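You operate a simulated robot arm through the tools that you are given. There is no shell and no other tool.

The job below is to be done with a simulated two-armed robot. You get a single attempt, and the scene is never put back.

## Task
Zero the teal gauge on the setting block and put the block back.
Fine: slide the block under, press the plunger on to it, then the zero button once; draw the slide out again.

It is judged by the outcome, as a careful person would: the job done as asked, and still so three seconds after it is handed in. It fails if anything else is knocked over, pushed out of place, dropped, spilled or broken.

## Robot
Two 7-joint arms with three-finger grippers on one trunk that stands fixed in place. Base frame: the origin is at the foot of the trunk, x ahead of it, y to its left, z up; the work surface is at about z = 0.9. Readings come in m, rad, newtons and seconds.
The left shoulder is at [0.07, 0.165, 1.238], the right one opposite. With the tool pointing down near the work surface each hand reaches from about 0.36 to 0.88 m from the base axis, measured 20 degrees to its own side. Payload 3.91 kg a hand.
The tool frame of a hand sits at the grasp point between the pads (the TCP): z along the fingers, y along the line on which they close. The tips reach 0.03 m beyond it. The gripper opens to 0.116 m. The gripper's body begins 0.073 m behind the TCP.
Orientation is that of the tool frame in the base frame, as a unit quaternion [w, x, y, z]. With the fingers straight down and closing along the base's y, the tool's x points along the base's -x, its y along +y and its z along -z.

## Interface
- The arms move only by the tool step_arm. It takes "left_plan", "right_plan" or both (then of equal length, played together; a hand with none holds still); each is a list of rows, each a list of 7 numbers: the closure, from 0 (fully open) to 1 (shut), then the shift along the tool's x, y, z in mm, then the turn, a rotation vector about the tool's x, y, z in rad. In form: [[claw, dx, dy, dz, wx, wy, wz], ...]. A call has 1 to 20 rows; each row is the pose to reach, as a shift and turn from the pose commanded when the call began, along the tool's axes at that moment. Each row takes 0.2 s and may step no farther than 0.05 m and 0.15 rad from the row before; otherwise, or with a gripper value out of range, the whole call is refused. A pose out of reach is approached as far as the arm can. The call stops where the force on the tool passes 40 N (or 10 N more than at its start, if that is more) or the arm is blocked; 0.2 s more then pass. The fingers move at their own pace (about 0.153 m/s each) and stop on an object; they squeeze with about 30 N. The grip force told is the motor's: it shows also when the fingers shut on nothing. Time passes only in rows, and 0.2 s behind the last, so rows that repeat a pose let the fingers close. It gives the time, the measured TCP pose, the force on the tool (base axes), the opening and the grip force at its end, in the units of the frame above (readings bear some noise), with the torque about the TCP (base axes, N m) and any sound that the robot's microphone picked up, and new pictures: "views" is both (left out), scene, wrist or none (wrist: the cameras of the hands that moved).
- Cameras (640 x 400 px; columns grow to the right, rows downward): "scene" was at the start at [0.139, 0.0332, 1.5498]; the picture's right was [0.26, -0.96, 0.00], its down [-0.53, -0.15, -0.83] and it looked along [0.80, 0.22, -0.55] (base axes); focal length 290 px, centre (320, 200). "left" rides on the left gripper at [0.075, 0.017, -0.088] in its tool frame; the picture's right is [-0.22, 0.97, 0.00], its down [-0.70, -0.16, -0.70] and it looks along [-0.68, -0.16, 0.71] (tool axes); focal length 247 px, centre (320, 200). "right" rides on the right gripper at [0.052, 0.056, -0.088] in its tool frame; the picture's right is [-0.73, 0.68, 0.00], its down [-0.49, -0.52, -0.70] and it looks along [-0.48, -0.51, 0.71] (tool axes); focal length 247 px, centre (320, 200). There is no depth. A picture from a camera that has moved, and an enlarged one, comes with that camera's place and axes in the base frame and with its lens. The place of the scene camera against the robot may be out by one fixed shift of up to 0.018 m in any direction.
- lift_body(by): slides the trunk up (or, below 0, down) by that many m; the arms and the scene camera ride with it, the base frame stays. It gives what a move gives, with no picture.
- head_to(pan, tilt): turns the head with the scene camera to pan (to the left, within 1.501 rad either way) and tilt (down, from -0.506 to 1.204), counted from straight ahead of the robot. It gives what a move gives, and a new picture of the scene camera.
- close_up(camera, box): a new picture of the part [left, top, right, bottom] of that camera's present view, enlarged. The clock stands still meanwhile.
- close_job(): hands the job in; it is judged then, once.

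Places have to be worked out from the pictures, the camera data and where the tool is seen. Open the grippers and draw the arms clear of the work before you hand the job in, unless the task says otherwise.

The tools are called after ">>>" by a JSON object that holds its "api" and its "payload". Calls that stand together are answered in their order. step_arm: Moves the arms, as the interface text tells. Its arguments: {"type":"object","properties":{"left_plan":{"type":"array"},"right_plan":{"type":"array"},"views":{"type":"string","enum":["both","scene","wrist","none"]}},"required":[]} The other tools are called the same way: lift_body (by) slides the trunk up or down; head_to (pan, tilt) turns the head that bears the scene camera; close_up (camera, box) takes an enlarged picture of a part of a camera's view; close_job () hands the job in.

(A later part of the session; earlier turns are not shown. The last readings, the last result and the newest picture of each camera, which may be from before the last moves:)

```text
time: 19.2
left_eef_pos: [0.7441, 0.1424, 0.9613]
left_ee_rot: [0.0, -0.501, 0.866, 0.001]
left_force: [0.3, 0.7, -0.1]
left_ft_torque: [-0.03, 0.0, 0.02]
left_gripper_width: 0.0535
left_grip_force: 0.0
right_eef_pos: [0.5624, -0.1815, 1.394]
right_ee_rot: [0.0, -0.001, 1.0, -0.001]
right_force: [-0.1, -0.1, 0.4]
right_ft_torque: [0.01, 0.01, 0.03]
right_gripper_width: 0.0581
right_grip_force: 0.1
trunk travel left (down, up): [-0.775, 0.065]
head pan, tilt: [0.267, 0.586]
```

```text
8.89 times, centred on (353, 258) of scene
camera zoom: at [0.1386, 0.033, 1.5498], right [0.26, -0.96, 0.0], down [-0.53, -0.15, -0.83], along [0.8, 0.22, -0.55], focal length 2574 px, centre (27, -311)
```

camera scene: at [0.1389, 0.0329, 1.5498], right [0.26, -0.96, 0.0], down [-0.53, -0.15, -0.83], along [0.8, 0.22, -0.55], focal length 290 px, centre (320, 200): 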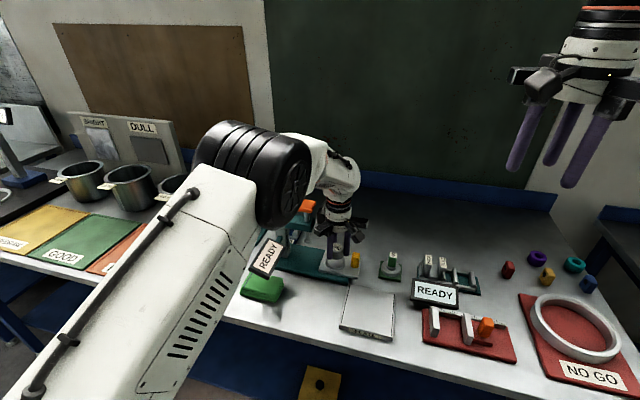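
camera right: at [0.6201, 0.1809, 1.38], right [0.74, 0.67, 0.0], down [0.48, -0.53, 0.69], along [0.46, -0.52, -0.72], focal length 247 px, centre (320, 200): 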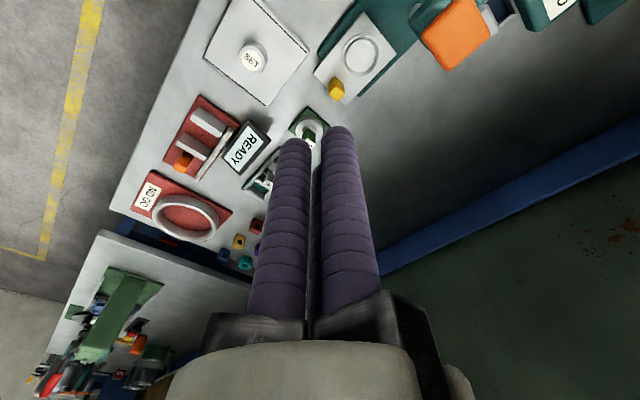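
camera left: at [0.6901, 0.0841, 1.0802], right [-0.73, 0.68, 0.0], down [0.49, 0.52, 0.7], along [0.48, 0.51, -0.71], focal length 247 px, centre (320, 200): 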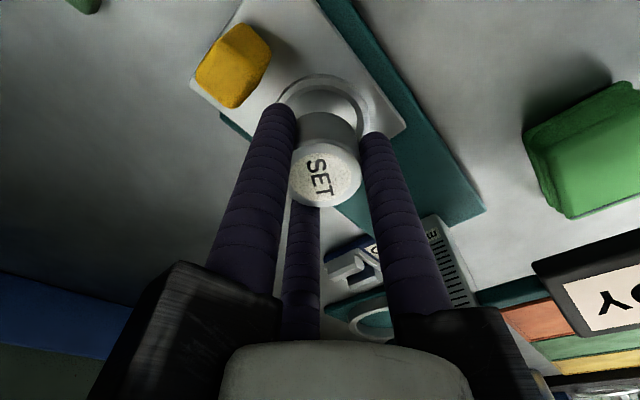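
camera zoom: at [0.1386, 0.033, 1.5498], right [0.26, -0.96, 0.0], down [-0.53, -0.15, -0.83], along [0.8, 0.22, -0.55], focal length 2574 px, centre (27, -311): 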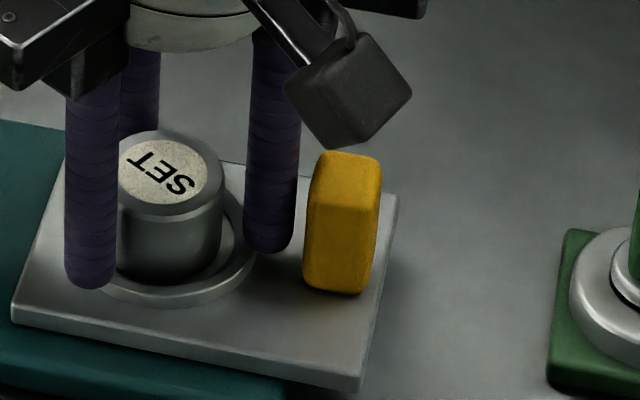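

The block has come free and sits inside the ring. I'll raise the hand straight up and look.

>>> {"api": "step_arm", "payload": {"left_plan": [[0.54, 0, 0, -12, 0, 0, 0], [0.54, 0, 0, -40, 0, 0, 0], [0.54, 0, 0, -80, 0, 0, 0], [0.54, 0, 0, -105, 0, 0, 0], [0.54, 0, 0, -105, 0, 0, 0]], "views": "both"}}

>>> {"api": "close_up", "payload": {"camera": "scene", "box": [250, 190, 410, 290]}}

>>> {"api": "close_up", "payload": {"camera": "left", "box": [200, 0, 440, 150]}}

```text
time: 20.4
left_eef_pos: [0.7439, 0.1441, 1.0675]
left_ee_rot: [0.0, -0.5, 0.866, 0.001]
left_force: [0.6, 1.4, 0.9]
left_ft_torque: [0.02, 0.06, 0.0]
left_gripper_width: 0.0534
left_grip_force: 0.1
right_eef_pos: [0.5637, -0.1808, 1.3929]
right_ee_rot: [-0.001, 0.0, 1.0, 0.0]
right_force: [0.6, 1.0, 0.2]
right_ft_torque: [-0.01, 0.02, 0.03]
right_gripper_width: 0.0579
right_grip_force: 0.0
trunk travel left (down, up): [-0.775, 0.065]
head pan, tilt: [0.267, 0.586]
camera scene: at [0.1394, 0.0331, 1.5498], right [0.26, -0.96, 0.0], down [-0.53, -0.15, -0.83], along [0.8, 0.22, -0.55], focal length 290 px, centre (320, 200)
camera left: at [0.6923, 0.0888, 1.1558], right [-0.73, 0.68, 0.0], down [0.49, 0.52, 0.7], along [0.48, 0.51, -0.71], focal length 247 px, centre (320, 200)
```

scene: 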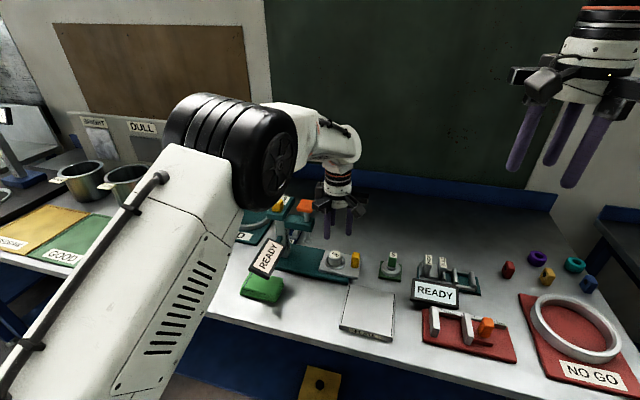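
left: 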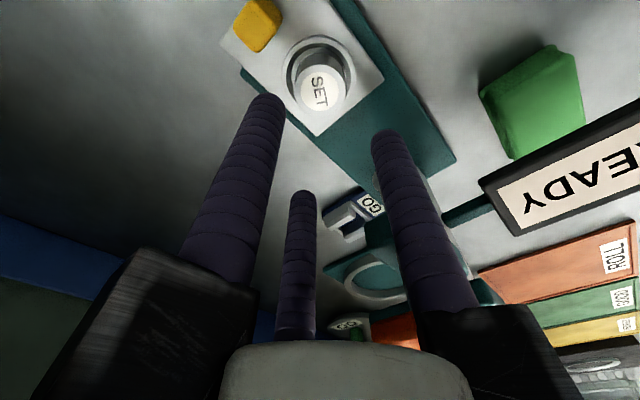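

```text
4.00 times, centred on (330, 240) of scene
camera zoom: at [0.1394, 0.0331, 1.5498], right [0.26, -0.96, 0.0], down [-0.53, -0.15, -0.83], along [0.8, 0.22, -0.55], focal length 1158 px, centre (280, 40)
```

zoom: 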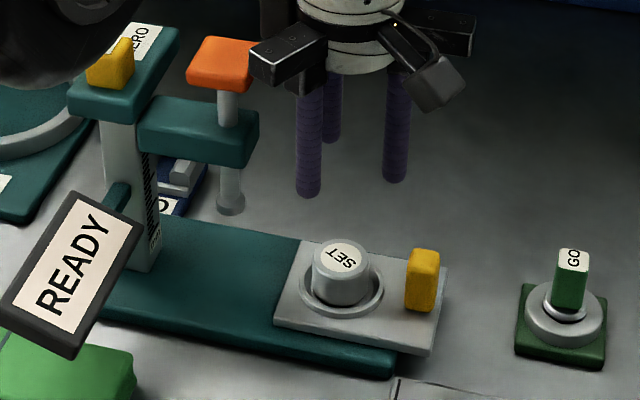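

```text
2.67 times, centred on (320, 75) of left
camera zoom: at [0.6923, 0.0888, 1.1558], right [-0.73, 0.68, 0.0], down [0.49, 0.52, 0.7], along [0.48, 0.51, -0.71], focal length 659 px, centre (320, 533)
```

zoom: 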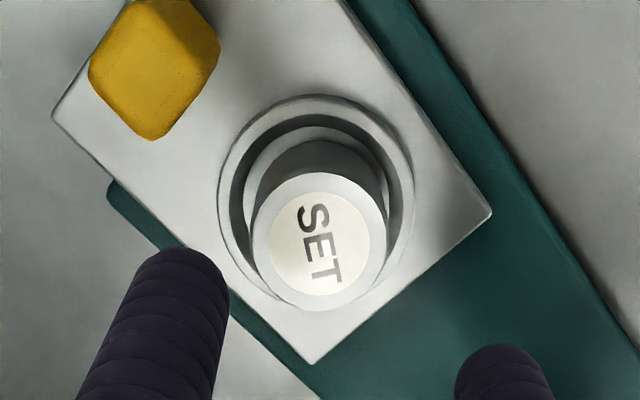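

The block sits in the ring. The handle is a block about 24 mm square and 35 mm tall, centred near (0.747, 0.0865). To run it under the plunger without hitting the plunger arm I'll grip it with the hand leaned back to −y, so first I'll draw to −y and turn the hand a further 30°.

>>> {"api": "step_arm", "payload": {"left_plan": [[0.5, 17.6, -11, 0, 0, 0, -0.131], [0.5, 35.2, -22, 0, 0, 0, -0.262], [0.5, 52.8, -33, 0, 0, 0, -0.393], [0.5, 70.4, -44, 0, 0, 0, -0.5236], [0.5, 70.4, -44, 0, 0, 0, -0.5236]], "views": "none"}}

>>> {"api": "step_arm", "payload": {"left_plan": [[0.5, 0, 0, 0, 0, -0.1, 0], [0.5, 0, 0, 0, 0, -0.2, 0], [0.5, 0, 0, 0, 0, -0.3, 0], [0.5, 0, 0, 0, 0, -0.4, 0], [0.5, 0, 0, 0, 0, -0.4, 0]], "views": "both"}}

```text
time: 21.6
left_eef_pos: [0.7469, 0.0583, 1.0661]
left_ee_rot: [-0.001, 0.708, -0.707, 0.0]
left_force: [-0.2, -0.8, 0.4]
left_ft_torque: [-0.01, -0.01, 0.0]
left_gripper_width: 0.0577
left_grip_force: 0.0
right_eef_pos: [0.5638, -0.1805, 1.3929]
right_ee_rot: [-0.001, 0.0, 1.0, 0.0]
right_force: [0.2, 0.3, -0.4]
right_ft_torque: [-0.03, -0.03, -0.02]
right_gripper_width: 0.0575
right_grip_force: 0.0
trunk travel left (down, up): [-0.775, 0.065]
head pan, tilt: [0.267, 0.586]
```

```text
time: 22.8
left_eef_pos: [0.7471, 0.0619, 1.0677]
left_ee_rot: [-0.141, 0.694, -0.692, -0.142]
left_force: [0.7, -0.3, 0.2]
left_ft_torque: [0.0, -0.01, 0.01]
left_gripper_width: 0.058
left_grip_force: 0.1
right_eef_pos: [0.5632, -0.1797, 1.3936]
right_ee_rot: [-0.001, -0.001, 1.0, 0.0]
right_force: [0.3, 0.2, -0.5]
right_ft_torque: [0.03, 0.01, -0.01]
right_gripper_width: 0.0578
right_grip_force: 0.1
trunk travel left (down, up): [-0.775, 0.065]
head pan, tilt: [0.267, 0.586]
camera scene: at [0.1387, 0.0334, 1.5498], right [0.26, -0.96, 0.0], down [-0.53, -0.15, -0.83], along [0.8, 0.22, -0.55], focal length 290 px, centre (320, 200)
camera left: at [0.73, -0.0406, 1.119], right [-0.98, 0.2, 0.09], down [0.16, 0.37, 0.92], along [0.15, 0.91, -0.39], focal length 247 px, centre (320, 200)
```

scene: 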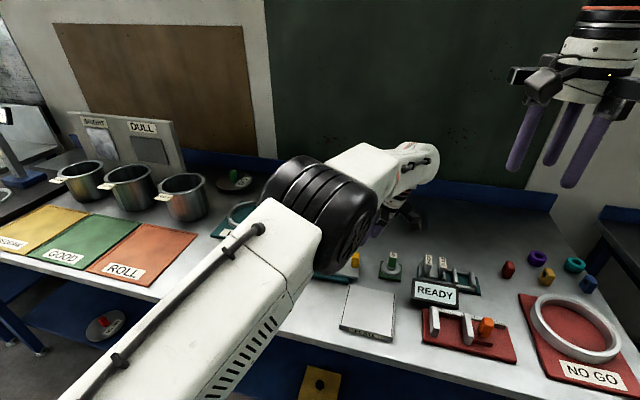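
left: 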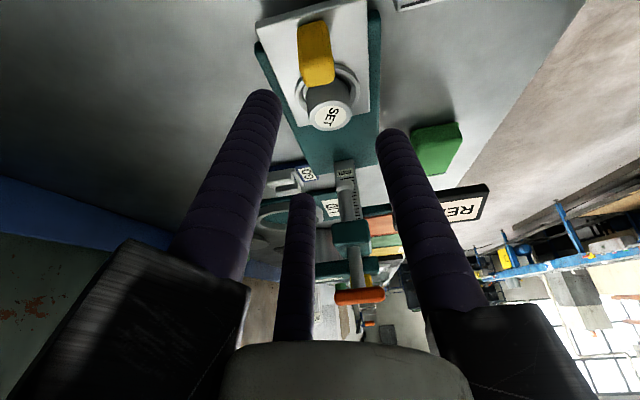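

The hand is leaned 0.4 rad with the handle straight ahead of the fingers, and the handle centre is near x 0.747. I'll go most of the way down along the finger line and check.

>>> {"api": "step_arm", "payload": {"left_plan": [[0.5, 6, 0, 27, 0, 0, 0], [0.5, 12, 0, 54, 0, 0, 0], [0.5, 18, 0, 79, 0, 0, 0], [0.5, 18, 0, 79, 0, 0, 0]], "views": "both"}}

>>> {"api": "close_up", "payload": {"camera": "left", "box": [220, 0, 420, 200]}}

>>> {"api": "close_up", "payload": {"camera": "scene", "box": [300, 190, 430, 290]}}

```text
time: 23.8
left_eef_pos: [0.7469, 0.073, 0.9878]
left_ee_rot: [-0.142, 0.693, -0.693, -0.14]
left_force: [-0.3, 0.2, -0.2]
left_ft_torque: [-0.03, 0.01, -0.05]
left_gripper_width: 0.0582
left_grip_force: 0.1
right_eef_pos: [0.5637, -0.1803, 1.3935]
right_ee_rot: [0.001, 0.0, 1.0, 0.0]
right_force: [0.0, 0.3, 0.3]
right_ft_torque: [0.0, -0.03, -0.03]
right_gripper_width: 0.0578
right_grip_force: 0.0
trunk travel left (down, up): [-0.775, 0.065]
head pan, tilt: [0.267, 0.586]
camera scene: at [0.1388, 0.0327, 1.5498], right [0.26, -0.96, 0.0], down [-0.53, -0.15, -0.83], along [0.8, 0.22, -0.55], focal length 290 px, centre (320, 200)
camera left: at [0.7295, -0.0285, 1.0398], right [-0.97, 0.21, 0.09], down [0.16, 0.37, 0.92], along [0.16, 0.91, -0.39], focal length 247 px, centre (320, 200)
```

scene: 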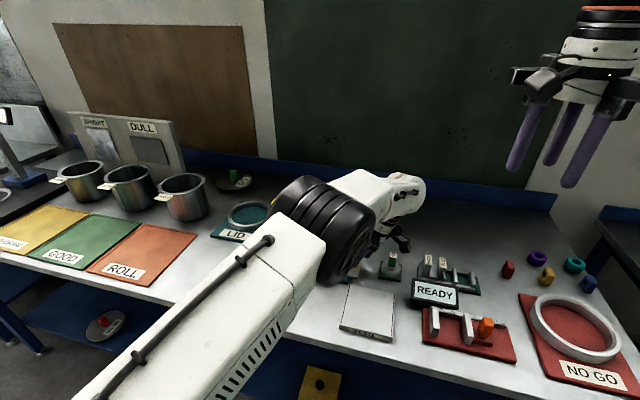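
left: 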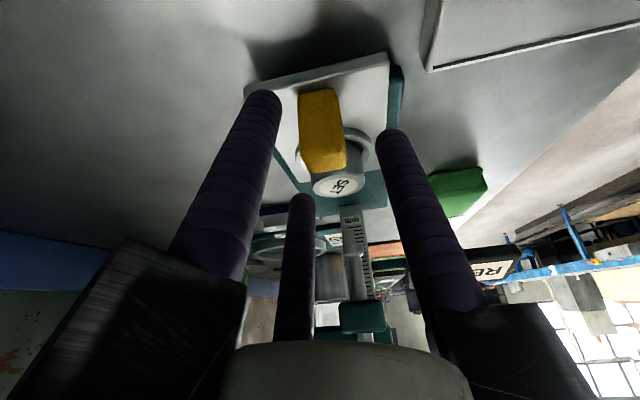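

```text
2.00 times, centred on (320, 100) of left
camera zoom: at [0.7295, -0.0285, 1.0398], right [-0.97, 0.21, 0.09], down [0.16, 0.37, 0.92], along [0.16, 0.91, -0.39], focal length 494 px, centre (320, 400)
```

zoom: 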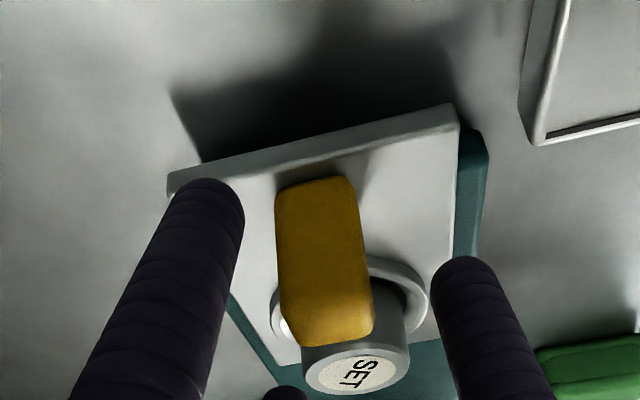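

```text
4.00 times, centred on (365, 240) of scene
camera zoom: at [0.1388, 0.0327, 1.5498], right [0.26, -0.96, 0.0], down [-0.53, -0.15, -0.83], along [0.8, 0.22, -0.55], focal length 1158 px, centre (140, 40)
```

zoom: 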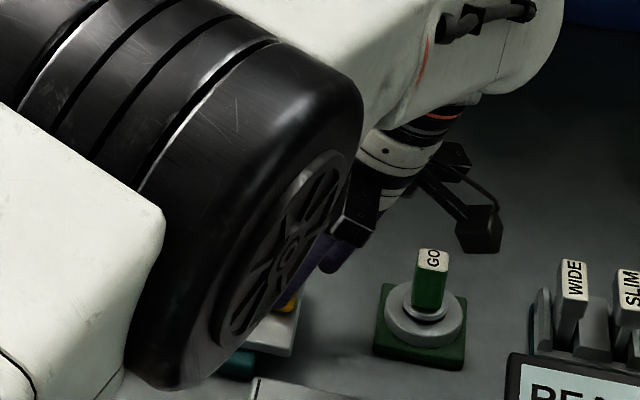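

The handle lies centred between the fingers in x, with its −y face near 0.080. I'll make the last 25 mm and close on it.

>>> {"api": "step_arm", "payload": {"left_plan": [[0.5, 1.2, 0, 12, 0, 0, 0], [0.5, 2.4, 0, 24.8, 0, 0, 0], [0.5, 2.4, 0, 24.8, 0, 0, 0], [0.75, 2.4, 0, 24.8, 0, 0, 0], [1, 2.4, 0, 24.8, 0, 0, 0], [1, 2.4, 0, 24.8, 0, 0, 0]], "views": "wrist"}}

>>> {"api": "close_up", "payload": {"camera": "left", "box": [220, 40, 420, 240]}}

```text
time: 25.2
left_eef_pos: [0.7497, 0.0819, 0.9638]
left_ee_rot: [0.142, -0.693, 0.693, 0.139]
left_force: [12.3, -0.9, 8.9]
left_ft_torque: [-0.94, -0.24, -0.05]
left_gripper_width: 0.0341
left_grip_force: 44.7
right_eef_pos: [0.564, -0.1808, 1.3938]
right_ee_rot: [-0.001, 0.0, 1.0, 0.0]
right_force: [0.4, 0.3, 0.4]
right_ft_torque: [0.02, -0.02, -0.01]
right_gripper_width: 0.0578
right_grip_force: 0.1
trunk travel left (down, up): [-0.775, 0.065]
head pan, tilt: [0.267, 0.586]
camera left: at [0.7323, -0.0205, 1.0168], right [-0.97, 0.21, 0.08], down [0.16, 0.37, 0.92], along [0.16, 0.91, -0.39], focal length 247 px, centre (320, 200)
```

left: 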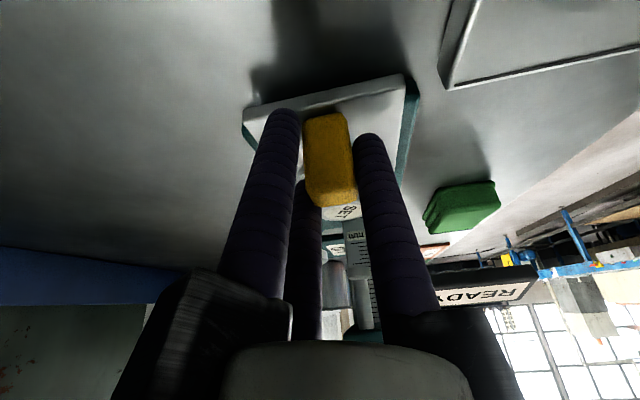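

```text
2.00 times, centred on (320, 140) of left
camera zoom: at [0.7323, -0.0205, 1.0168], right [-0.97, 0.21, 0.08], down [0.16, 0.37, 0.92], along [0.16, 0.91, -0.39], focal length 494 px, centre (320, 320)
```

zoom: 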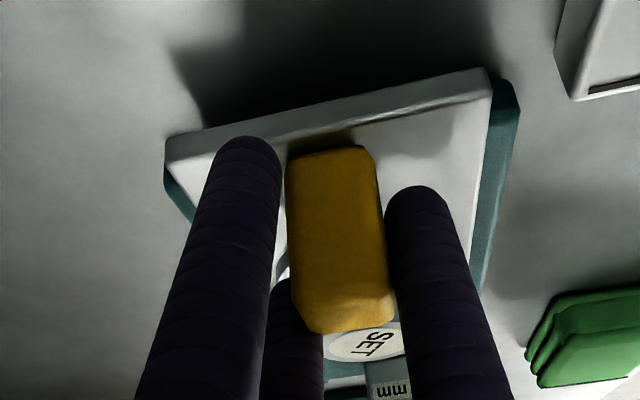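

The fingers hold the handle (opening 34 mm), but there is 12 N sideways in x, so the handle is a little farther in x than commanded. I'll shift the hand 2.5 mm to +x and 1 mm up to ease it.

>>> {"api": "step_arm", "payload": {"left_plan": [[1, 0, -2.5, -1, 0, 0, 0], [1, 0, -2.5, -1, 0, 0, 0]], "views": "none"}}

>>> {"api": "close_up", "payload": {"camera": "left", "box": [220, 40, 420, 240]}}

```text
time: 25.8
left_eef_pos: [0.7496, 0.0795, 0.965]
left_ee_rot: [-0.14, 0.693, -0.693, -0.141]
left_force: [6.7, 1.4, 4.8]
left_ft_torque: [-0.5, -0.5, 0.18]
left_gripper_width: 0.0344
left_grip_force: 44.8
right_eef_pos: [0.5627, -0.179, 1.3917]
right_ee_rot: [0.0, -0.001, 1.0, 0.0]
right_force: [0.0, -0.8, -0.4]
right_ft_torque: [0.0, 0.0, 0.03]
right_gripper_width: 0.0581
right_grip_force: 0.1
trunk travel left (down, up): [-0.775, 0.065]
head pan, tilt: [0.267, 0.586]
```

```text
2.00 times, centred on (320, 140) of left
camera zoom: at [0.7327, -0.0208, 1.0169], right [-0.97, 0.21, 0.09], down [0.16, 0.37, 0.92], along [0.16, 0.91, -0.39], focal length 494 px, centre (320, 320)
```

zoom: 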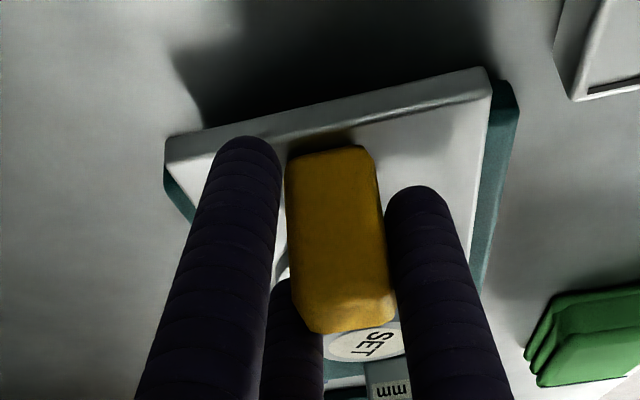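

Side force has dropped to 7 N and the handle is firmly held. I'll slide it toward +y in 10 mm steps, 40 mm first, and read the force.

>>> {"api": "step_arm", "payload": {"left_plan": [[1, -9.2, 0, 3.9, 0, 0, 0], [1, -18.4, 0, 7.8, 0, 0, 0], [1, -27.6, 0, 11.7, 0, 0, 0], [1, -36.8, 0, 15.6, 0, 0, 0]], "views": "both"}}

```text
time: 26.8
left_eef_pos: [0.7488, 0.1207, 0.964]
left_ee_rot: [0.141, -0.693, 0.693, 0.14]
left_force: [4.6, -1.3, 2.8]
left_ft_torque: [-0.69, -0.37, -0.15]
left_gripper_width: 0.0344
left_grip_force: 44.6
right_eef_pos: [0.5631, -0.1792, 1.3927]
right_ee_rot: [0.0, 0.001, 1.0, 0.0]
right_force: [-0.2, -0.1, 0.2]
right_ft_torque: [-0.02, 0.0, 0.0]
right_gripper_width: 0.0581
right_grip_force: 0.1
trunk travel left (down, up): [-0.775, 0.065]
head pan, tilt: [0.267, 0.586]
camera scene: at [0.1392, 0.0334, 1.5498], right [0.26, -0.96, 0.0], down [-0.53, -0.15, -0.83], along [0.8, 0.22, -0.55], focal length 290 px, centre (320, 200)
camera left: at [0.7326, 0.0184, 1.0169], right [-0.97, 0.21, 0.09], down [0.16, 0.37, 0.92], along [0.16, 0.91, -0.39], focal length 247 px, centre (320, 200)
```

scene: 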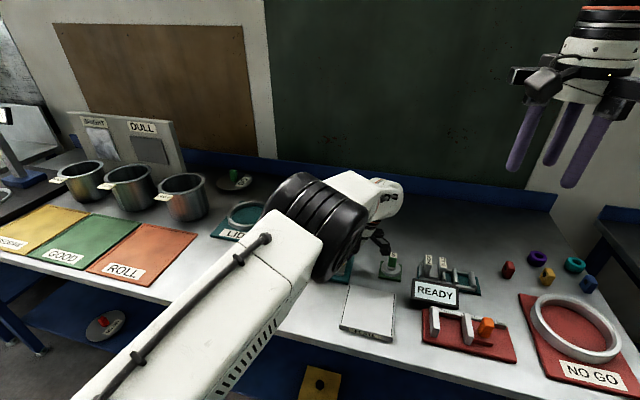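
left: 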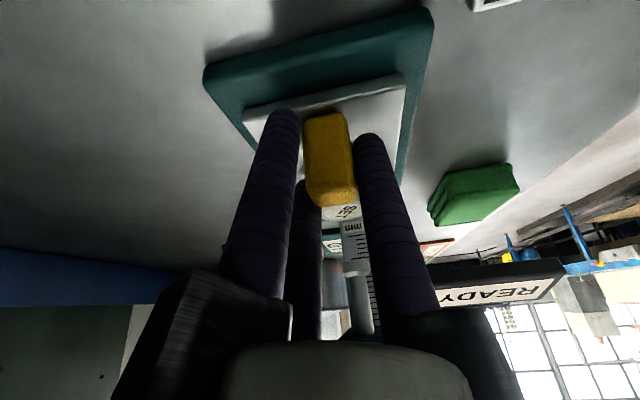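

The slide runs freely with the hand (forces under 5 N). I'll go on another 38 mm.

>>> {"api": "step_arm", "payload": {"left_plan": [[1, -9.2, 0, 3.9, 0, 0, 0], [1, -18.4, 0, 7.8, 0, 0, 0], [1, -27.6, 0, 11.7, 0, 0, 0], [1, -35, 0, 14.8, 0, 0, 0]], "views": "both"}}

>>> {"api": "close_up", "payload": {"camera": "left", "box": [240, 60, 440, 360]}}

```text
time: 27.8
left_eef_pos: [0.7494, 0.1607, 0.9652]
left_ee_rot: [-0.141, 0.693, -0.693, -0.14]
left_force: [5.7, -1.5, 0.9]
left_ft_torque: [-0.36, -0.31, -0.16]
left_gripper_width: 0.0344
left_grip_force: 45.3
right_eef_pos: [0.5642, -0.1805, 1.3927]
right_ee_rot: [0.0, 0.0, 1.0, 0.0]
right_force: [-0.3, 1.3, -0.8]
right_ft_torque: [0.01, 0.02, 0.02]
right_gripper_width: 0.0578
right_grip_force: 0.0
trunk travel left (down, up): [-0.775, 0.065]
head pan, tilt: [0.267, 0.586]
camera scene: at [0.1398, 0.0333, 1.5497], right [0.26, -0.96, 0.0], down [-0.53, -0.15, -0.83], along [0.8, 0.22, -0.55], focal length 290 px, centre (320, 200)
camera left: at [0.7326, 0.0571, 1.0169], right [-0.97, 0.21, 0.09], down [0.16, 0.37, 0.92], along [0.16, 0.91, -0.39], focal length 247 px, centre (320, 200)
```

scene: 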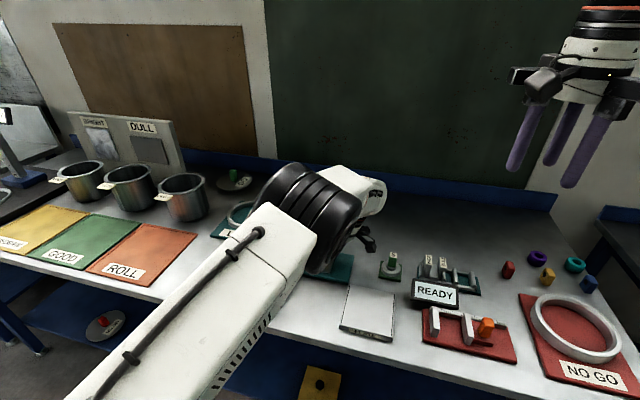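
left: 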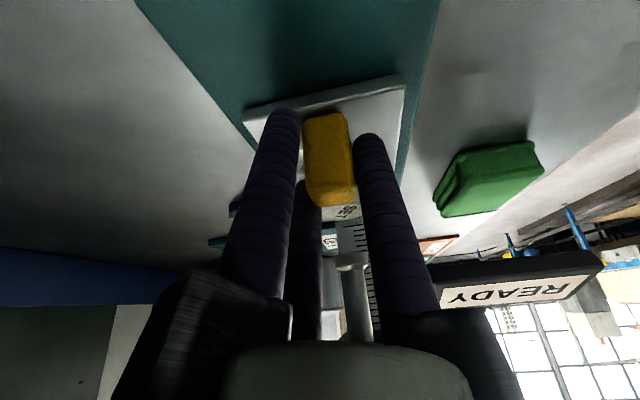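

```text
1.33 times, centred on (340, 210) of left
camera zoom: at [0.7326, 0.0571, 1.0169], right [-0.97, 0.21, 0.09], down [0.16, 0.37, 0.92], along [0.16, 0.91, -0.39], focal length 329 px, centre (293, 187)
```

zoom: 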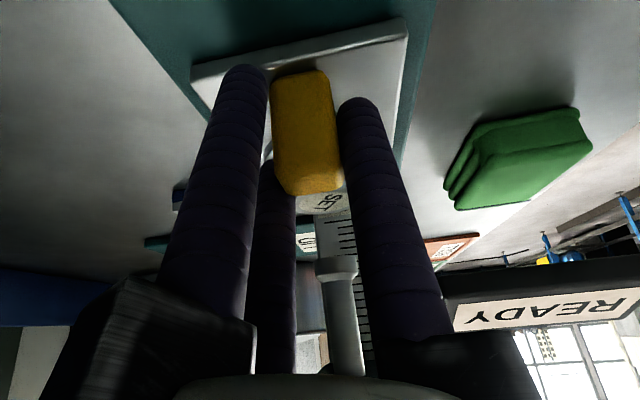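

The block is within about 6 mm of being under the plunger foot. I'll creep on in 3 mm steps to find the slide's end stop.

>>> {"api": "step_arm", "payload": {"left_plan": [[1, -2.8, 0, 1.2, 0, 0, 0], [1, -5.5, 0, 2.3, 0, 0, 0], [1, -5.5, 0, 2.3, 0, 0, 0]], "views": "none"}}

>>> {"api": "close_up", "payload": {"camera": "left", "box": [240, 60, 440, 260]}}

```text
time: 28.6
left_eef_pos: [0.7504, 0.1648, 0.9648]
left_ee_rot: [0.14, -0.693, 0.693, 0.14]
left_force: [3.0, -3.7, 2.6]
left_ft_torque: [-0.77, -0.19, -0.06]
left_gripper_width: 0.0344
left_grip_force: 45.1
right_eef_pos: [0.5634, -0.1815, 1.3931]
right_ee_rot: [0.0, 0.0, 1.0, 0.001]
right_force: [1.2, 0.3, 0.1]
right_ft_torque: [0.05, 0.02, -0.01]
right_gripper_width: 0.058
right_grip_force: 0.0
trunk travel left (down, up): [-0.775, 0.065]
head pan, tilt: [0.267, 0.586]
```

```text
2.00 times, centred on (340, 160) of left
camera zoom: at [0.7325, 0.0616, 1.0169], right [-0.97, 0.21, 0.09], down [0.16, 0.37, 0.92], along [0.16, 0.91, -0.39], focal length 494 px, centre (280, 280)
```

zoom: 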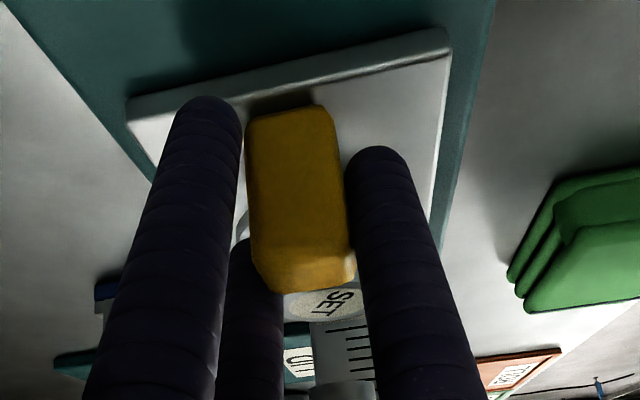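

Resistance is still small (3.7 N). I'll creep 6 mm more.

>>> {"api": "step_arm", "payload": {"left_plan": [[1, -2.8, 0, 1.2, 0, 0, 0], [1, -5.5, 0, 2.3, 0, 0, 0], [1, -5.5, 0, 2.3, 0, 0, 0]], "views": "none"}}

>>> {"api": "close_up", "payload": {"camera": "left", "box": [240, 60, 440, 260]}}

```text
time: 29.4
left_eef_pos: [0.7495, 0.1644, 0.9647]
left_ee_rot: [-0.14, 0.693, -0.693, -0.139]
left_force: [-0.1, -31.7, 0.8]
left_ft_torque: [-1.2, 0.01, -0.24]
left_gripper_width: 0.0343
left_grip_force: 45.3
right_eef_pos: [0.5641, -0.1852, 1.3915]
right_ee_rot: [0.0, 0.0, 1.0, 0.001]
right_force: [-0.2, -0.2, 1.2]
right_ft_torque: [0.0, 0.0, 0.0]
right_gripper_width: 0.0581
right_grip_force: 0.0
trunk travel left (down, up): [-0.775, 0.065]
head pan, tilt: [0.267, 0.586]
```

```text
2.00 times, centred on (340, 160) of left
camera zoom: at [0.7323, 0.062, 1.0171], right [-0.97, 0.21, 0.08], down [0.16, 0.37, 0.92], along [0.16, 0.91, -0.39], focal length 494 px, centre (280, 280)
```

zoom: 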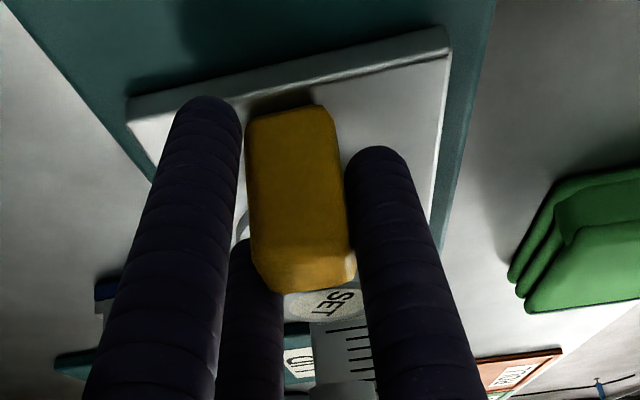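

The slide is on its end stop at hand y ≈ 0.1645 (32 N). I'll take the push off, open the fingers and withdraw along the finger line.

>>> {"api": "step_arm", "payload": {"left_plan": [[1, 5.5, 0, -2.3, 0, 0, 0], [0.5, 5.5, 0, -2.3, 0, 0, 0], [0.5, 5.5, 0, -2.3, 0, 0, 0], [0.5, 5.5, 0, -20, 0, 0, 0], [0.5, 5.5, 0, -50, 0, 0, 0], [0.5, 10, 0, -90, 0, 0, 0], [0.5, 40, 0, -110, 0, 0, 0]], "views": "both"}}

```text
time: 31.0
left_eef_pos: [0.7484, 0.0914, 1.051]
left_ee_rot: [-0.14, 0.694, -0.692, -0.141]
left_force: [0.8, 0.2, 0.0]
left_ft_torque: [-0.01, 0.03, 0.0]
left_gripper_width: 0.0578
left_grip_force: 0.1
right_eef_pos: [0.5638, -0.1815, 1.393]
right_ee_rot: [0.001, 0.0, 1.0, 0.001]
right_force: [-0.4, 0.1, 0.0]
right_ft_torque: [0.02, 0.01, 0.01]
right_gripper_width: 0.0581
right_grip_force: 0.0
trunk travel left (down, up): [-0.775, 0.065]
head pan, tilt: [0.267, 0.586]
camera scene: at [0.1396, 0.0317, 1.5498], right [0.26, -0.96, 0.0], down [-0.53, -0.14, -0.83], along [0.8, 0.22, -0.55], focal length 290 px, centre (320, 200)
camera left: at [0.7334, -0.0109, 1.1021], right [-0.98, 0.2, 0.09], down [0.16, 0.37, 0.92], along [0.15, 0.91, -0.39], focal length 247 px, centre (320, 200)
```

scene: 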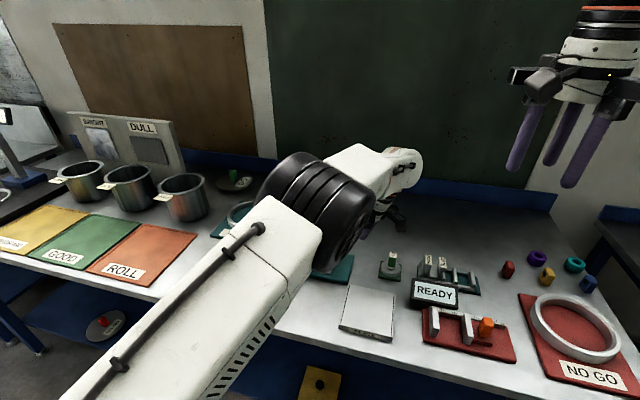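
left: 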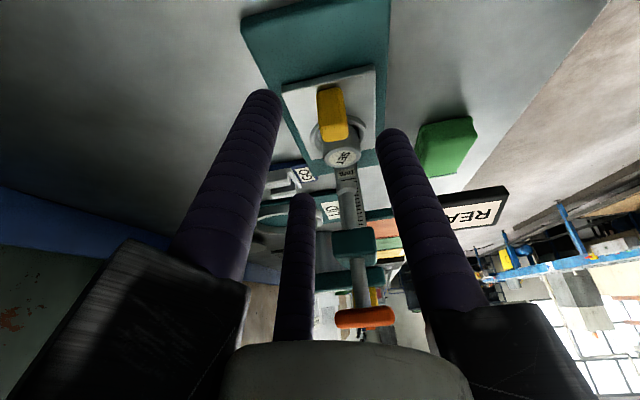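

The slide with block stands under the plunger and the hand is clear. I'll raise the left hand and set it upright again.

>>> {"api": "step_arm", "payload": {"left_plan": [[0.5, -11, 0, -25, 0, 0.0, 0], [0.8, -24, 0, -56, 0, 0.1, 0], [1, -40, 0, -92, 0, 0.2, 0], [1, -55, 0, -129, 0, 0.3, 0], [1, -62, 0, -147, 0, 0.4, 0]], "views": "none"}}

>>> {"api": "step_arm", "payload": {"left_plan": [[1, 0, 0, 0, 0, 0, 0.14], [1, 0, 0, 0, 0, 0, 0.28], [1, 0, 0, 0, 0, 0, 0.42], [1, 0, 0, 0, 0, 0, 0.56], [1, 0, 0, 0, 0, 0, 0.7], [1, 0, 0, 0, 0, 0, 0.84], [1, 0, 0, 0, 0, 0, 0.98], [1, 0, 0, 0, 0, 0, 1.12], [1, 0, 0, 0, 0, 0, 1.26], [1, 0, 0, 0, 0, 0, 1.4], [1, 0, 0, 0, 0, 0, 1.5], [1, 0, 0, 0, 0, 0, 1.571]], "views": "both"}}

```text
time: 32.2
left_eef_pos: [0.7469, 0.0919, 1.2106]
left_ee_rot: [0.0, 0.707, -0.707, 0.001]
left_force: [0.3, -0.3, -0.5]
left_ft_torque: [-0.01, 0.01, 0.0]
left_gripper_width: 0.0091
left_grip_force: 30.0
right_eef_pos: [0.5639, -0.1791, 1.3938]
right_ee_rot: [0.0, 0.0, 1.0, 0.0]
right_force: [0.1, 0.5, -0.4]
right_ft_torque: [-0.02, -0.01, 0.0]
right_gripper_width: 0.0579
right_grip_force: 0.2
trunk travel left (down, up): [-0.775, 0.065]
head pan, tilt: [0.267, 0.586]
```

```text
time: 34.8
left_eef_pos: [0.7484, 0.0905, 1.2101]
left_ee_rot: [0.001, 0.001, 1.0, 0.001]
left_force: [0.1, 0.8, 0.6]
left_ft_torque: [0.0, -0.02, -0.02]
left_gripper_width: 0.0093
left_grip_force: 29.6
right_eef_pos: [0.5634, -0.1804, 1.393]
right_ee_rot: [0.0, -0.001, 1.0, 0.0]
right_force: [0.3, -0.3, 0.4]
right_ft_torque: [-0.02, 0.0, 0.0]
right_gripper_width: 0.0581
right_grip_force: 0.0
trunk travel left (down, up): [-0.775, 0.065]
head pan, tilt: [0.267, 0.586]
camera scene: at [0.139, 0.0331, 1.5498], right [0.26, -0.96, 0.0], down [-0.53, -0.15, -0.83], along [0.8, 0.22, -0.55], focal length 290 px, centre (320, 200)
camera left: at [0.6748, 0.1092, 1.298], right [0.23, 0.97, 0.0], down [0.69, -0.16, 0.7], along [0.68, -0.16, -0.71], focal length 247 px, centre (320, 200)
```

scene: 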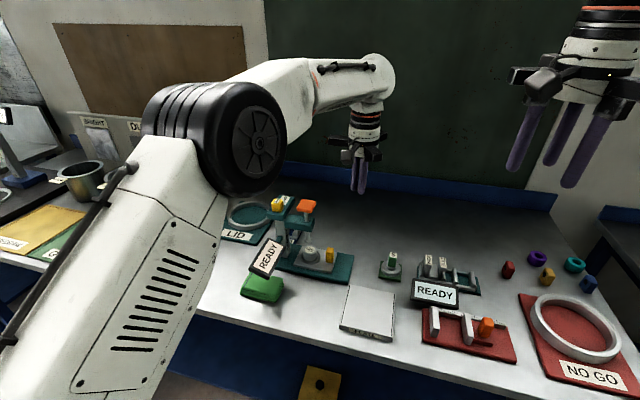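
left: 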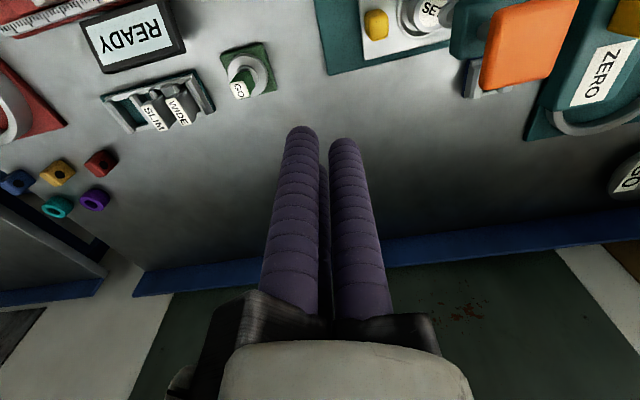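

>>> {"api": "close_up", "payload": {"camera": "scene", "box": [230, 180, 370, 300]}}

>>> {"api": "close_up", "payload": {"camera": "left", "box": [360, 0, 640, 150]}}

```text
3.33 times, centred on (300, 240) of scene
camera zoom: at [0.139, 0.0331, 1.5498], right [0.26, -0.96, 0.0], down [-0.53, -0.15, -0.83], along [0.8, 0.22, -0.55], focal length 965 px, centre (387, 67)
```

zoom: 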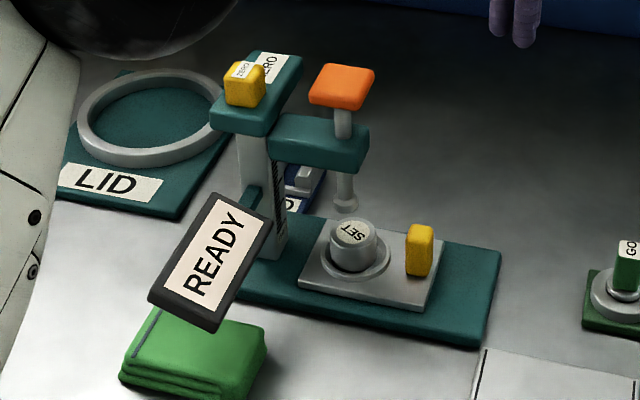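

```text
2.29 times, centred on (500, 75) of left
camera zoom: at [0.6748, 0.1092, 1.298], right [0.23, 0.97, 0.0], down [0.69, -0.16, 0.7], along [0.68, -0.16, -0.71], focal length 564 px, centre (-91, 486)
```

zoom: 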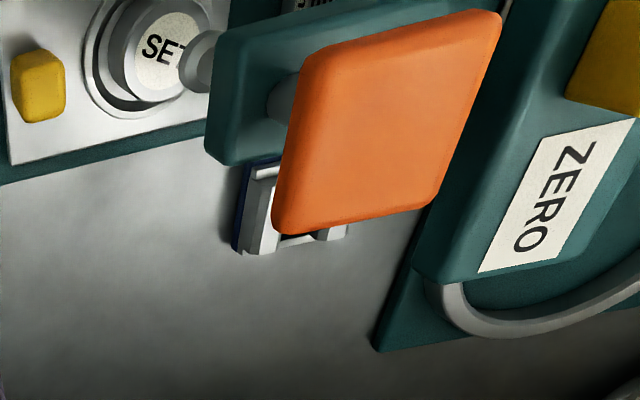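

The block stands under the plunger foot and the cap centre measures (0.739, 0.228, 1.12). I'll move the shut fingers over the cap, 40 mm above it.

>>> {"api": "step_arm", "payload": {"left_plan": [[1, 2, 35, 0, 0, 0, 0], [1, 5, 70, 5, 0, 0, 0], [1, 8, 105, 12, 0, 0, 0], [1, 9.5, 137, 20, 0, 0, 0], [1, 9.5, 137, 20, 0, 0, 0]], "views": "both"}}

>>> {"api": "close_up", "payload": {"camera": "left", "box": [220, 0, 540, 200]}}

>>> {"api": "close_up", "payload": {"camera": "scene", "box": [230, 150, 370, 290]}}

```text
time: 36.0
left_eef_pos: [0.7387, 0.2266, 1.1913]
left_ee_rot: [0.001, 0.0, 1.0, 0.0]
left_force: [1.0, 0.0, -0.3]
left_ft_torque: [0.02, 0.01, -0.01]
left_gripper_width: 0.0092
left_grip_force: 30.5
right_eef_pos: [0.5635, -0.1809, 1.3917]
right_ee_rot: [0.001, 0.0, 1.0, 0.0]
right_force: [-0.3, -0.1, -0.4]
right_ft_torque: [0.02, 0.03, -0.02]
right_gripper_width: 0.0581
right_grip_force: 0.0
trunk travel left (down, up): [-0.775, 0.065]
head pan, tilt: [0.267, 0.586]
camera scene: at [0.139, 0.0323, 1.5498], right [0.26, -0.96, 0.0], down [-0.53, -0.15, -0.83], along [0.8, 0.22, -0.55], focal length 290 px, centre (320, 200)
camera left: at [0.6649, 0.2448, 1.2791], right [0.22, 0.97, 0.0], down [0.69, -0.16, 0.7], along [0.68, -0.16, -0.71], focal length 247 px, centre (320, 200)
```

scene: 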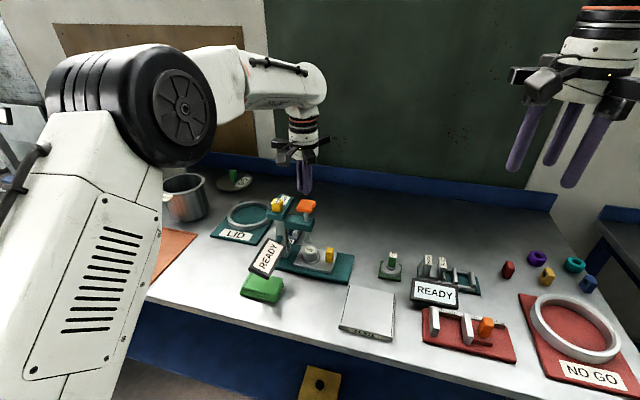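
left: 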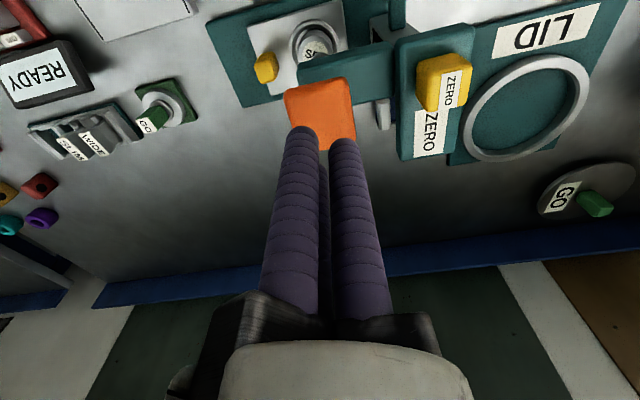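

```text
2.00 times, centred on (380, 100) of left
camera zoom: at [0.6649, 0.2448, 1.2791], right [0.22, 0.97, 0.0], down [0.69, -0.16, 0.7], along [0.68, -0.16, -0.71], focal length 494 px, centre (200, 400)
```

zoom: 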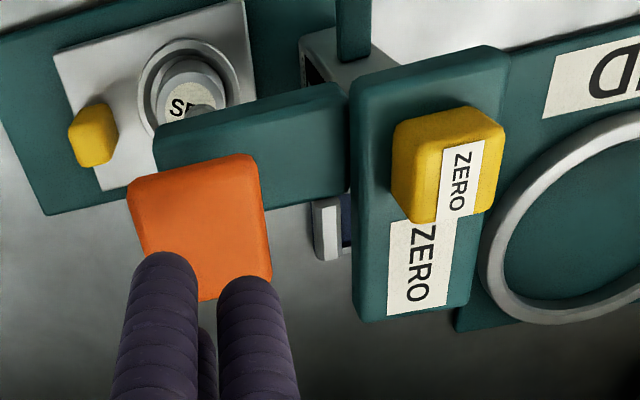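

```text
2.86 times, centred on (300, 220) of scene
camera zoom: at [0.139, 0.0323, 1.5498], right [0.26, -0.96, 0.0], down [-0.53, -0.15, -0.83], along [0.8, 0.22, -0.55], focal length 827 px, centre (377, 143)
```

zoom: 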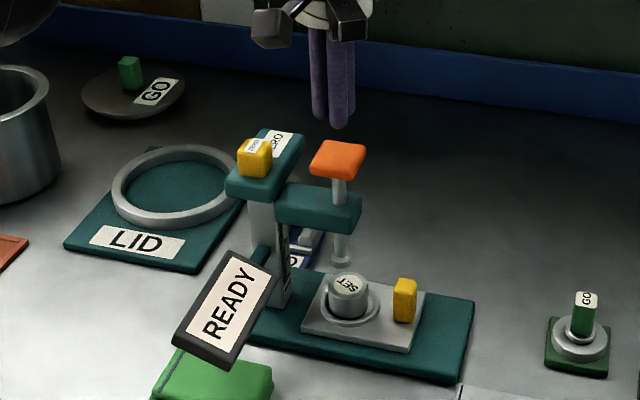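

The fingers hang over the cap's centre (0.738, 0.228), and the zero button's centre is near (0.739, 0.3145, 1.107). I'll come down on the cap and press in small steps, reading the force.

>>> {"api": "step_arm", "payload": {"left_plan": [[1, 0, 0, 20, 0, 0, 0], [1, 0, 0, 35, 0, 0, 0], [1, 0, 0, 43, 0, 0, 0], [1, 0, 0, 48, 0, 0, 0], [1, 0, 0, 52, 0, 0, 0]], "views": "none"}}

>>> {"api": "close_up", "payload": {"camera": "scene", "box": [230, 150, 370, 290]}}

```text
time: 37.2
left_eef_pos: [0.7399, 0.2277, 1.1383]
left_ee_rot: [0.002, 0.0, 1.0, 0.0]
left_force: [-0.4, 0.3, 1.3]
left_ft_torque: [0.0, 0.07, -0.02]
left_gripper_width: 0.009
left_grip_force: 44.7
right_eef_pos: [0.5639, -0.1794, 1.392]
right_ee_rot: [0.0, 0.0, 1.0, 0.001]
right_force: [0.2, -0.3, 0.6]
right_ft_torque: [0.01, 0.02, -0.01]
right_gripper_width: 0.0579
right_grip_force: 0.1
trunk travel left (down, up): [-0.775, 0.065]
head pan, tilt: [0.267, 0.586]
```

```text
2.86 times, centred on (300, 220) of scene
camera zoom: at [0.1387, 0.033, 1.5498], right [0.26, -0.96, 0.0], down [-0.53, -0.15, -0.83], along [0.8, 0.22, -0.55], focal length 827 px, centre (377, 143)
```

zoom: 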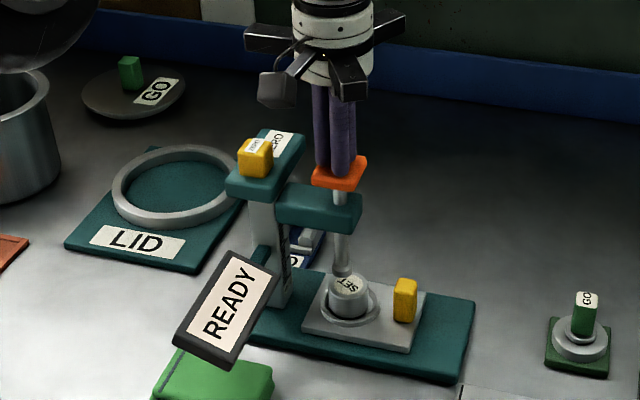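

The plunger goes down with barely 1 N, and its foot is close to the block's top. I'll continue by small steps until it bears.

>>> {"api": "step_arm", "payload": {"left_plan": [[1, 0, 0, 2, 0, 0, 0], [1, 0, 0, 4, 0, 0, 0], [1, 0, 0, 6, 0, 0, 0]], "views": "none"}}

>>> {"api": "close_up", "payload": {"camera": "scene", "box": [270, 180, 360, 270]}}

```text
time: 38.0
left_eef_pos: [0.7405, 0.2279, 1.133]
left_ee_rot: [0.0, 0.0, 1.0, 0.0]
left_force: [-0.5, -1.0, 1.2]
left_ft_torque: [-0.05, 0.02, 0.0]
left_gripper_width: 0.0088
left_grip_force: 45.0
right_eef_pos: [0.5625, -0.1809, 1.393]
right_ee_rot: [0.0, 0.0, 1.0, 0.001]
right_force: [0.3, 0.1, -0.1]
right_ft_torque: [0.01, -0.01, 0.0]
right_gripper_width: 0.0579
right_grip_force: 0.0
trunk travel left (down, up): [-0.775, 0.065]
head pan, tilt: [0.267, 0.586]
```

```text
4.44 times, centred on (315, 225) of scene
camera zoom: at [0.1388, 0.0329, 1.5498], right [0.26, -0.96, 0.0], down [-0.53, -0.15, -0.83], along [0.8, 0.22, -0.55], focal length 1287 px, centre (342, 89)
```

zoom: 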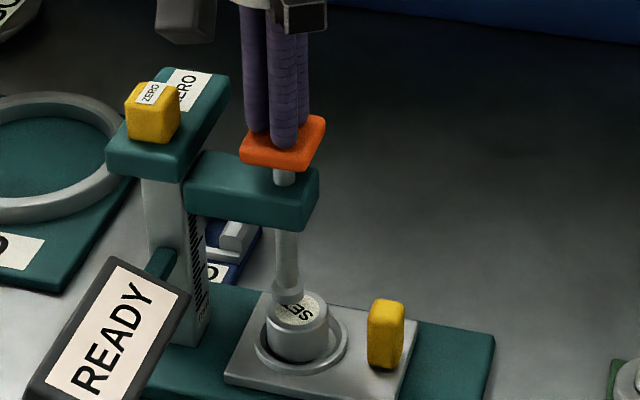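

The foot is now over the block's top face with a gap of perhaps a few mm. I'll press on 2 mm at a time.

>>> {"api": "step_arm", "payload": {"left_plan": [[1, 0, 0, 1.5, 0, 0, 0], [1, 0, 0, 3, 0, 0, 0], [1, 0, 0, 3, 0, 0, 0]], "views": "none"}}

>>> {"api": "close_up", "payload": {"camera": "scene", "box": [270, 180, 360, 270]}}

```text
time: 38.8
left_eef_pos: [0.7389, 0.2277, 1.1298]
left_ee_rot: [0.001, 0.0, 1.0, -0.001]
left_force: [0.6, 0.2, 0.6]
left_ft_torque: [0.01, -0.02, 0.02]
left_gripper_width: 0.0092
left_grip_force: 45.2
right_eef_pos: [0.5639, -0.1811, 1.392]
right_ee_rot: [0.0, 0.0, 1.0, 0.0]
right_force: [0.6, -0.5, -0.7]
right_ft_torque: [-0.01, 0.01, 0.02]
right_gripper_width: 0.0577
right_grip_force: 0.1
trunk travel left (down, up): [-0.775, 0.065]
head pan, tilt: [0.267, 0.586]
```

```text
4.44 times, centred on (315, 225) of scene
camera zoom: at [0.1388, 0.033, 1.5498], right [0.26, -0.96, 0.0], down [-0.53, -0.15, -0.83], along [0.8, 0.22, -0.55], focal length 1287 px, centre (342, 89)
```

zoom: 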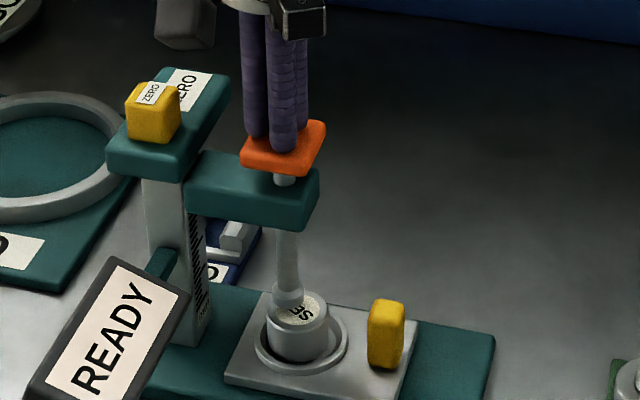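

No bearing force yet (under 1 N). I'll go 3 mm further.

>>> {"api": "step_arm", "payload": {"left_plan": [[1, 0, 0, 1.5, 0, 0, 0], [1, 0, 0, 3, 0, 0, 0], [1, 0, 0, 3, 0, 0, 0]], "views": "none"}}

>>> {"api": "close_up", "payload": {"camera": "scene", "box": [270, 180, 360, 270]}}

```text
time: 39.6
left_eef_pos: [0.7389, 0.229, 1.1265]
left_ee_rot: [0.001, 0.0, 1.0, 0.0]
left_force: [0.7, 0.2, 1.7]
left_ft_torque: [0.05, -0.01, 0.0]
left_gripper_width: 0.0088
left_grip_force: 45.0
right_eef_pos: [0.5636, -0.1803, 1.3938]
right_ee_rot: [-0.001, -0.001, 1.0, 0.0]
right_force: [-0.1, -0.4, -0.3]
right_ft_torque: [0.01, 0.01, -0.01]
right_gripper_width: 0.058
right_grip_force: 0.1
trunk travel left (down, up): [-0.775, 0.065]
head pan, tilt: [0.267, 0.586]
```

```text
4.44 times, centred on (315, 225) of scene
camera zoom: at [0.1388, 0.0331, 1.5498], right [0.26, -0.96, 0.0], down [-0.53, -0.15, -0.83], along [0.8, 0.22, -0.55], focal length 1287 px, centre (342, 89)
```

zoom: 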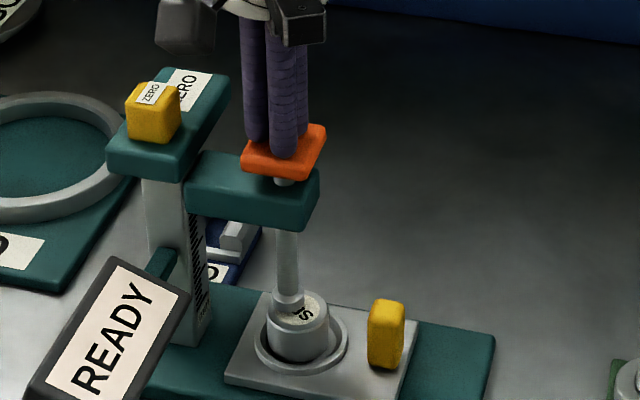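

Still light. 3 mm more.

>>> {"api": "step_arm", "payload": {"left_plan": [[1, 0, 0, 1.5, 0, 0, 0], [1, 0, 0, 3, 0, 0, 0], [1, 0, 0, 3, 0, 0, 0]], "views": "none"}}

>>> {"api": "close_up", "payload": {"camera": "scene", "box": [280, 200, 340, 260]}}

```text
time: 40.4
left_eef_pos: [0.7392, 0.2288, 1.1246]
left_ee_rot: [0.001, 0.0, 1.0, -0.001]
left_force: [-1.2, -1.0, 1.7]
left_ft_torque: [-0.01, 0.04, -0.02]
left_gripper_width: 0.0087
left_grip_force: 45.2
right_eef_pos: [0.5626, -0.1807, 1.3933]
right_ee_rot: [0.0, 0.0, 1.0, 0.0]
right_force: [0.6, 1.4, 0.3]
right_ft_torque: [0.0, -0.01, -0.03]
right_gripper_width: 0.058
right_grip_force: 0.0
trunk travel left (down, up): [-0.775, 0.065]
head pan, tilt: [0.267, 0.586]
```

```text
6.67 times, centred on (310, 230) of scene
camera zoom: at [0.1386, 0.0329, 1.5499], right [0.26, -0.96, 0.0], down [-0.53, -0.15, -0.83], along [0.8, 0.22, -0.55], focal length 1931 px, centre (387, 0)
```

zoom: 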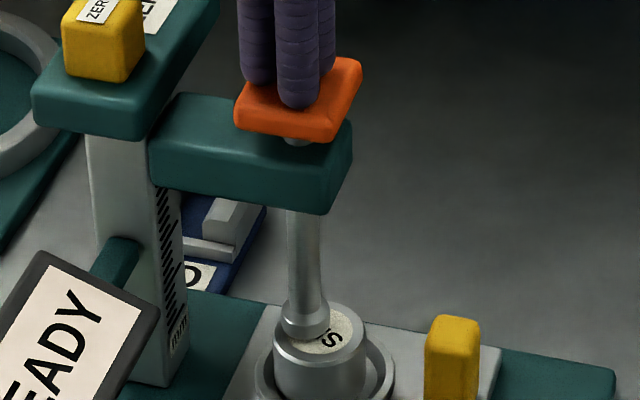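

The foot is right over the block top, about 7 mm off its centre and well within it. 2 mm more.

>>> {"api": "step_arm", "payload": {"left_plan": [[1, 0, 0, 1, 0, 0, 0], [1, 0, 0, 2, 0, 0, 0], [1, 0, 0, 2, 0, 0, 0]], "views": "none"}}

>>> {"api": "close_up", "payload": {"camera": "scene", "box": [280, 200, 340, 260]}}

```text
time: 41.2
left_eef_pos: [0.7402, 0.2284, 1.1225]
left_ee_rot: [0.0, -0.001, 1.0, 0.0]
left_force: [-0.3, 0.5, 2.8]
left_ft_torque: [0.04, 0.04, 0.03]
left_gripper_width: 0.0091
left_grip_force: 45.3
right_eef_pos: [0.564, -0.1808, 1.3937]
right_ee_rot: [0.0, 0.0, 1.0, 0.001]
right_force: [0.5, -0.2, -0.4]
right_ft_torque: [0.04, 0.0, -0.01]
right_gripper_width: 0.058
right_grip_force: 0.1
trunk travel left (down, up): [-0.775, 0.065]
head pan, tilt: [0.267, 0.586]
```

```text
6.67 times, centred on (310, 230) of scene
camera zoom: at [0.1386, 0.0331, 1.5499], right [0.26, -0.96, 0.0], down [-0.53, -0.15, -0.83], along [0.8, 0.22, -0.55], focal length 1931 px, centre (387, 0)
```

zoom: 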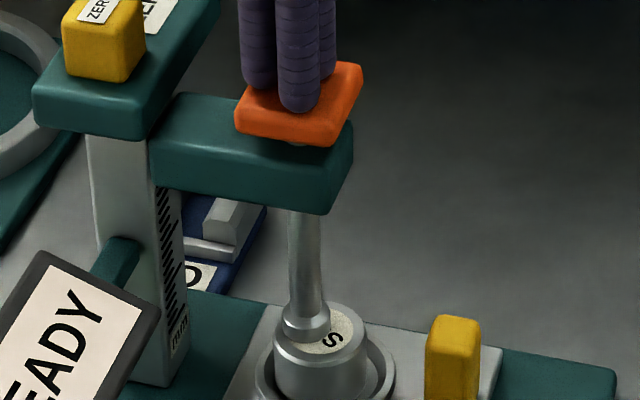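

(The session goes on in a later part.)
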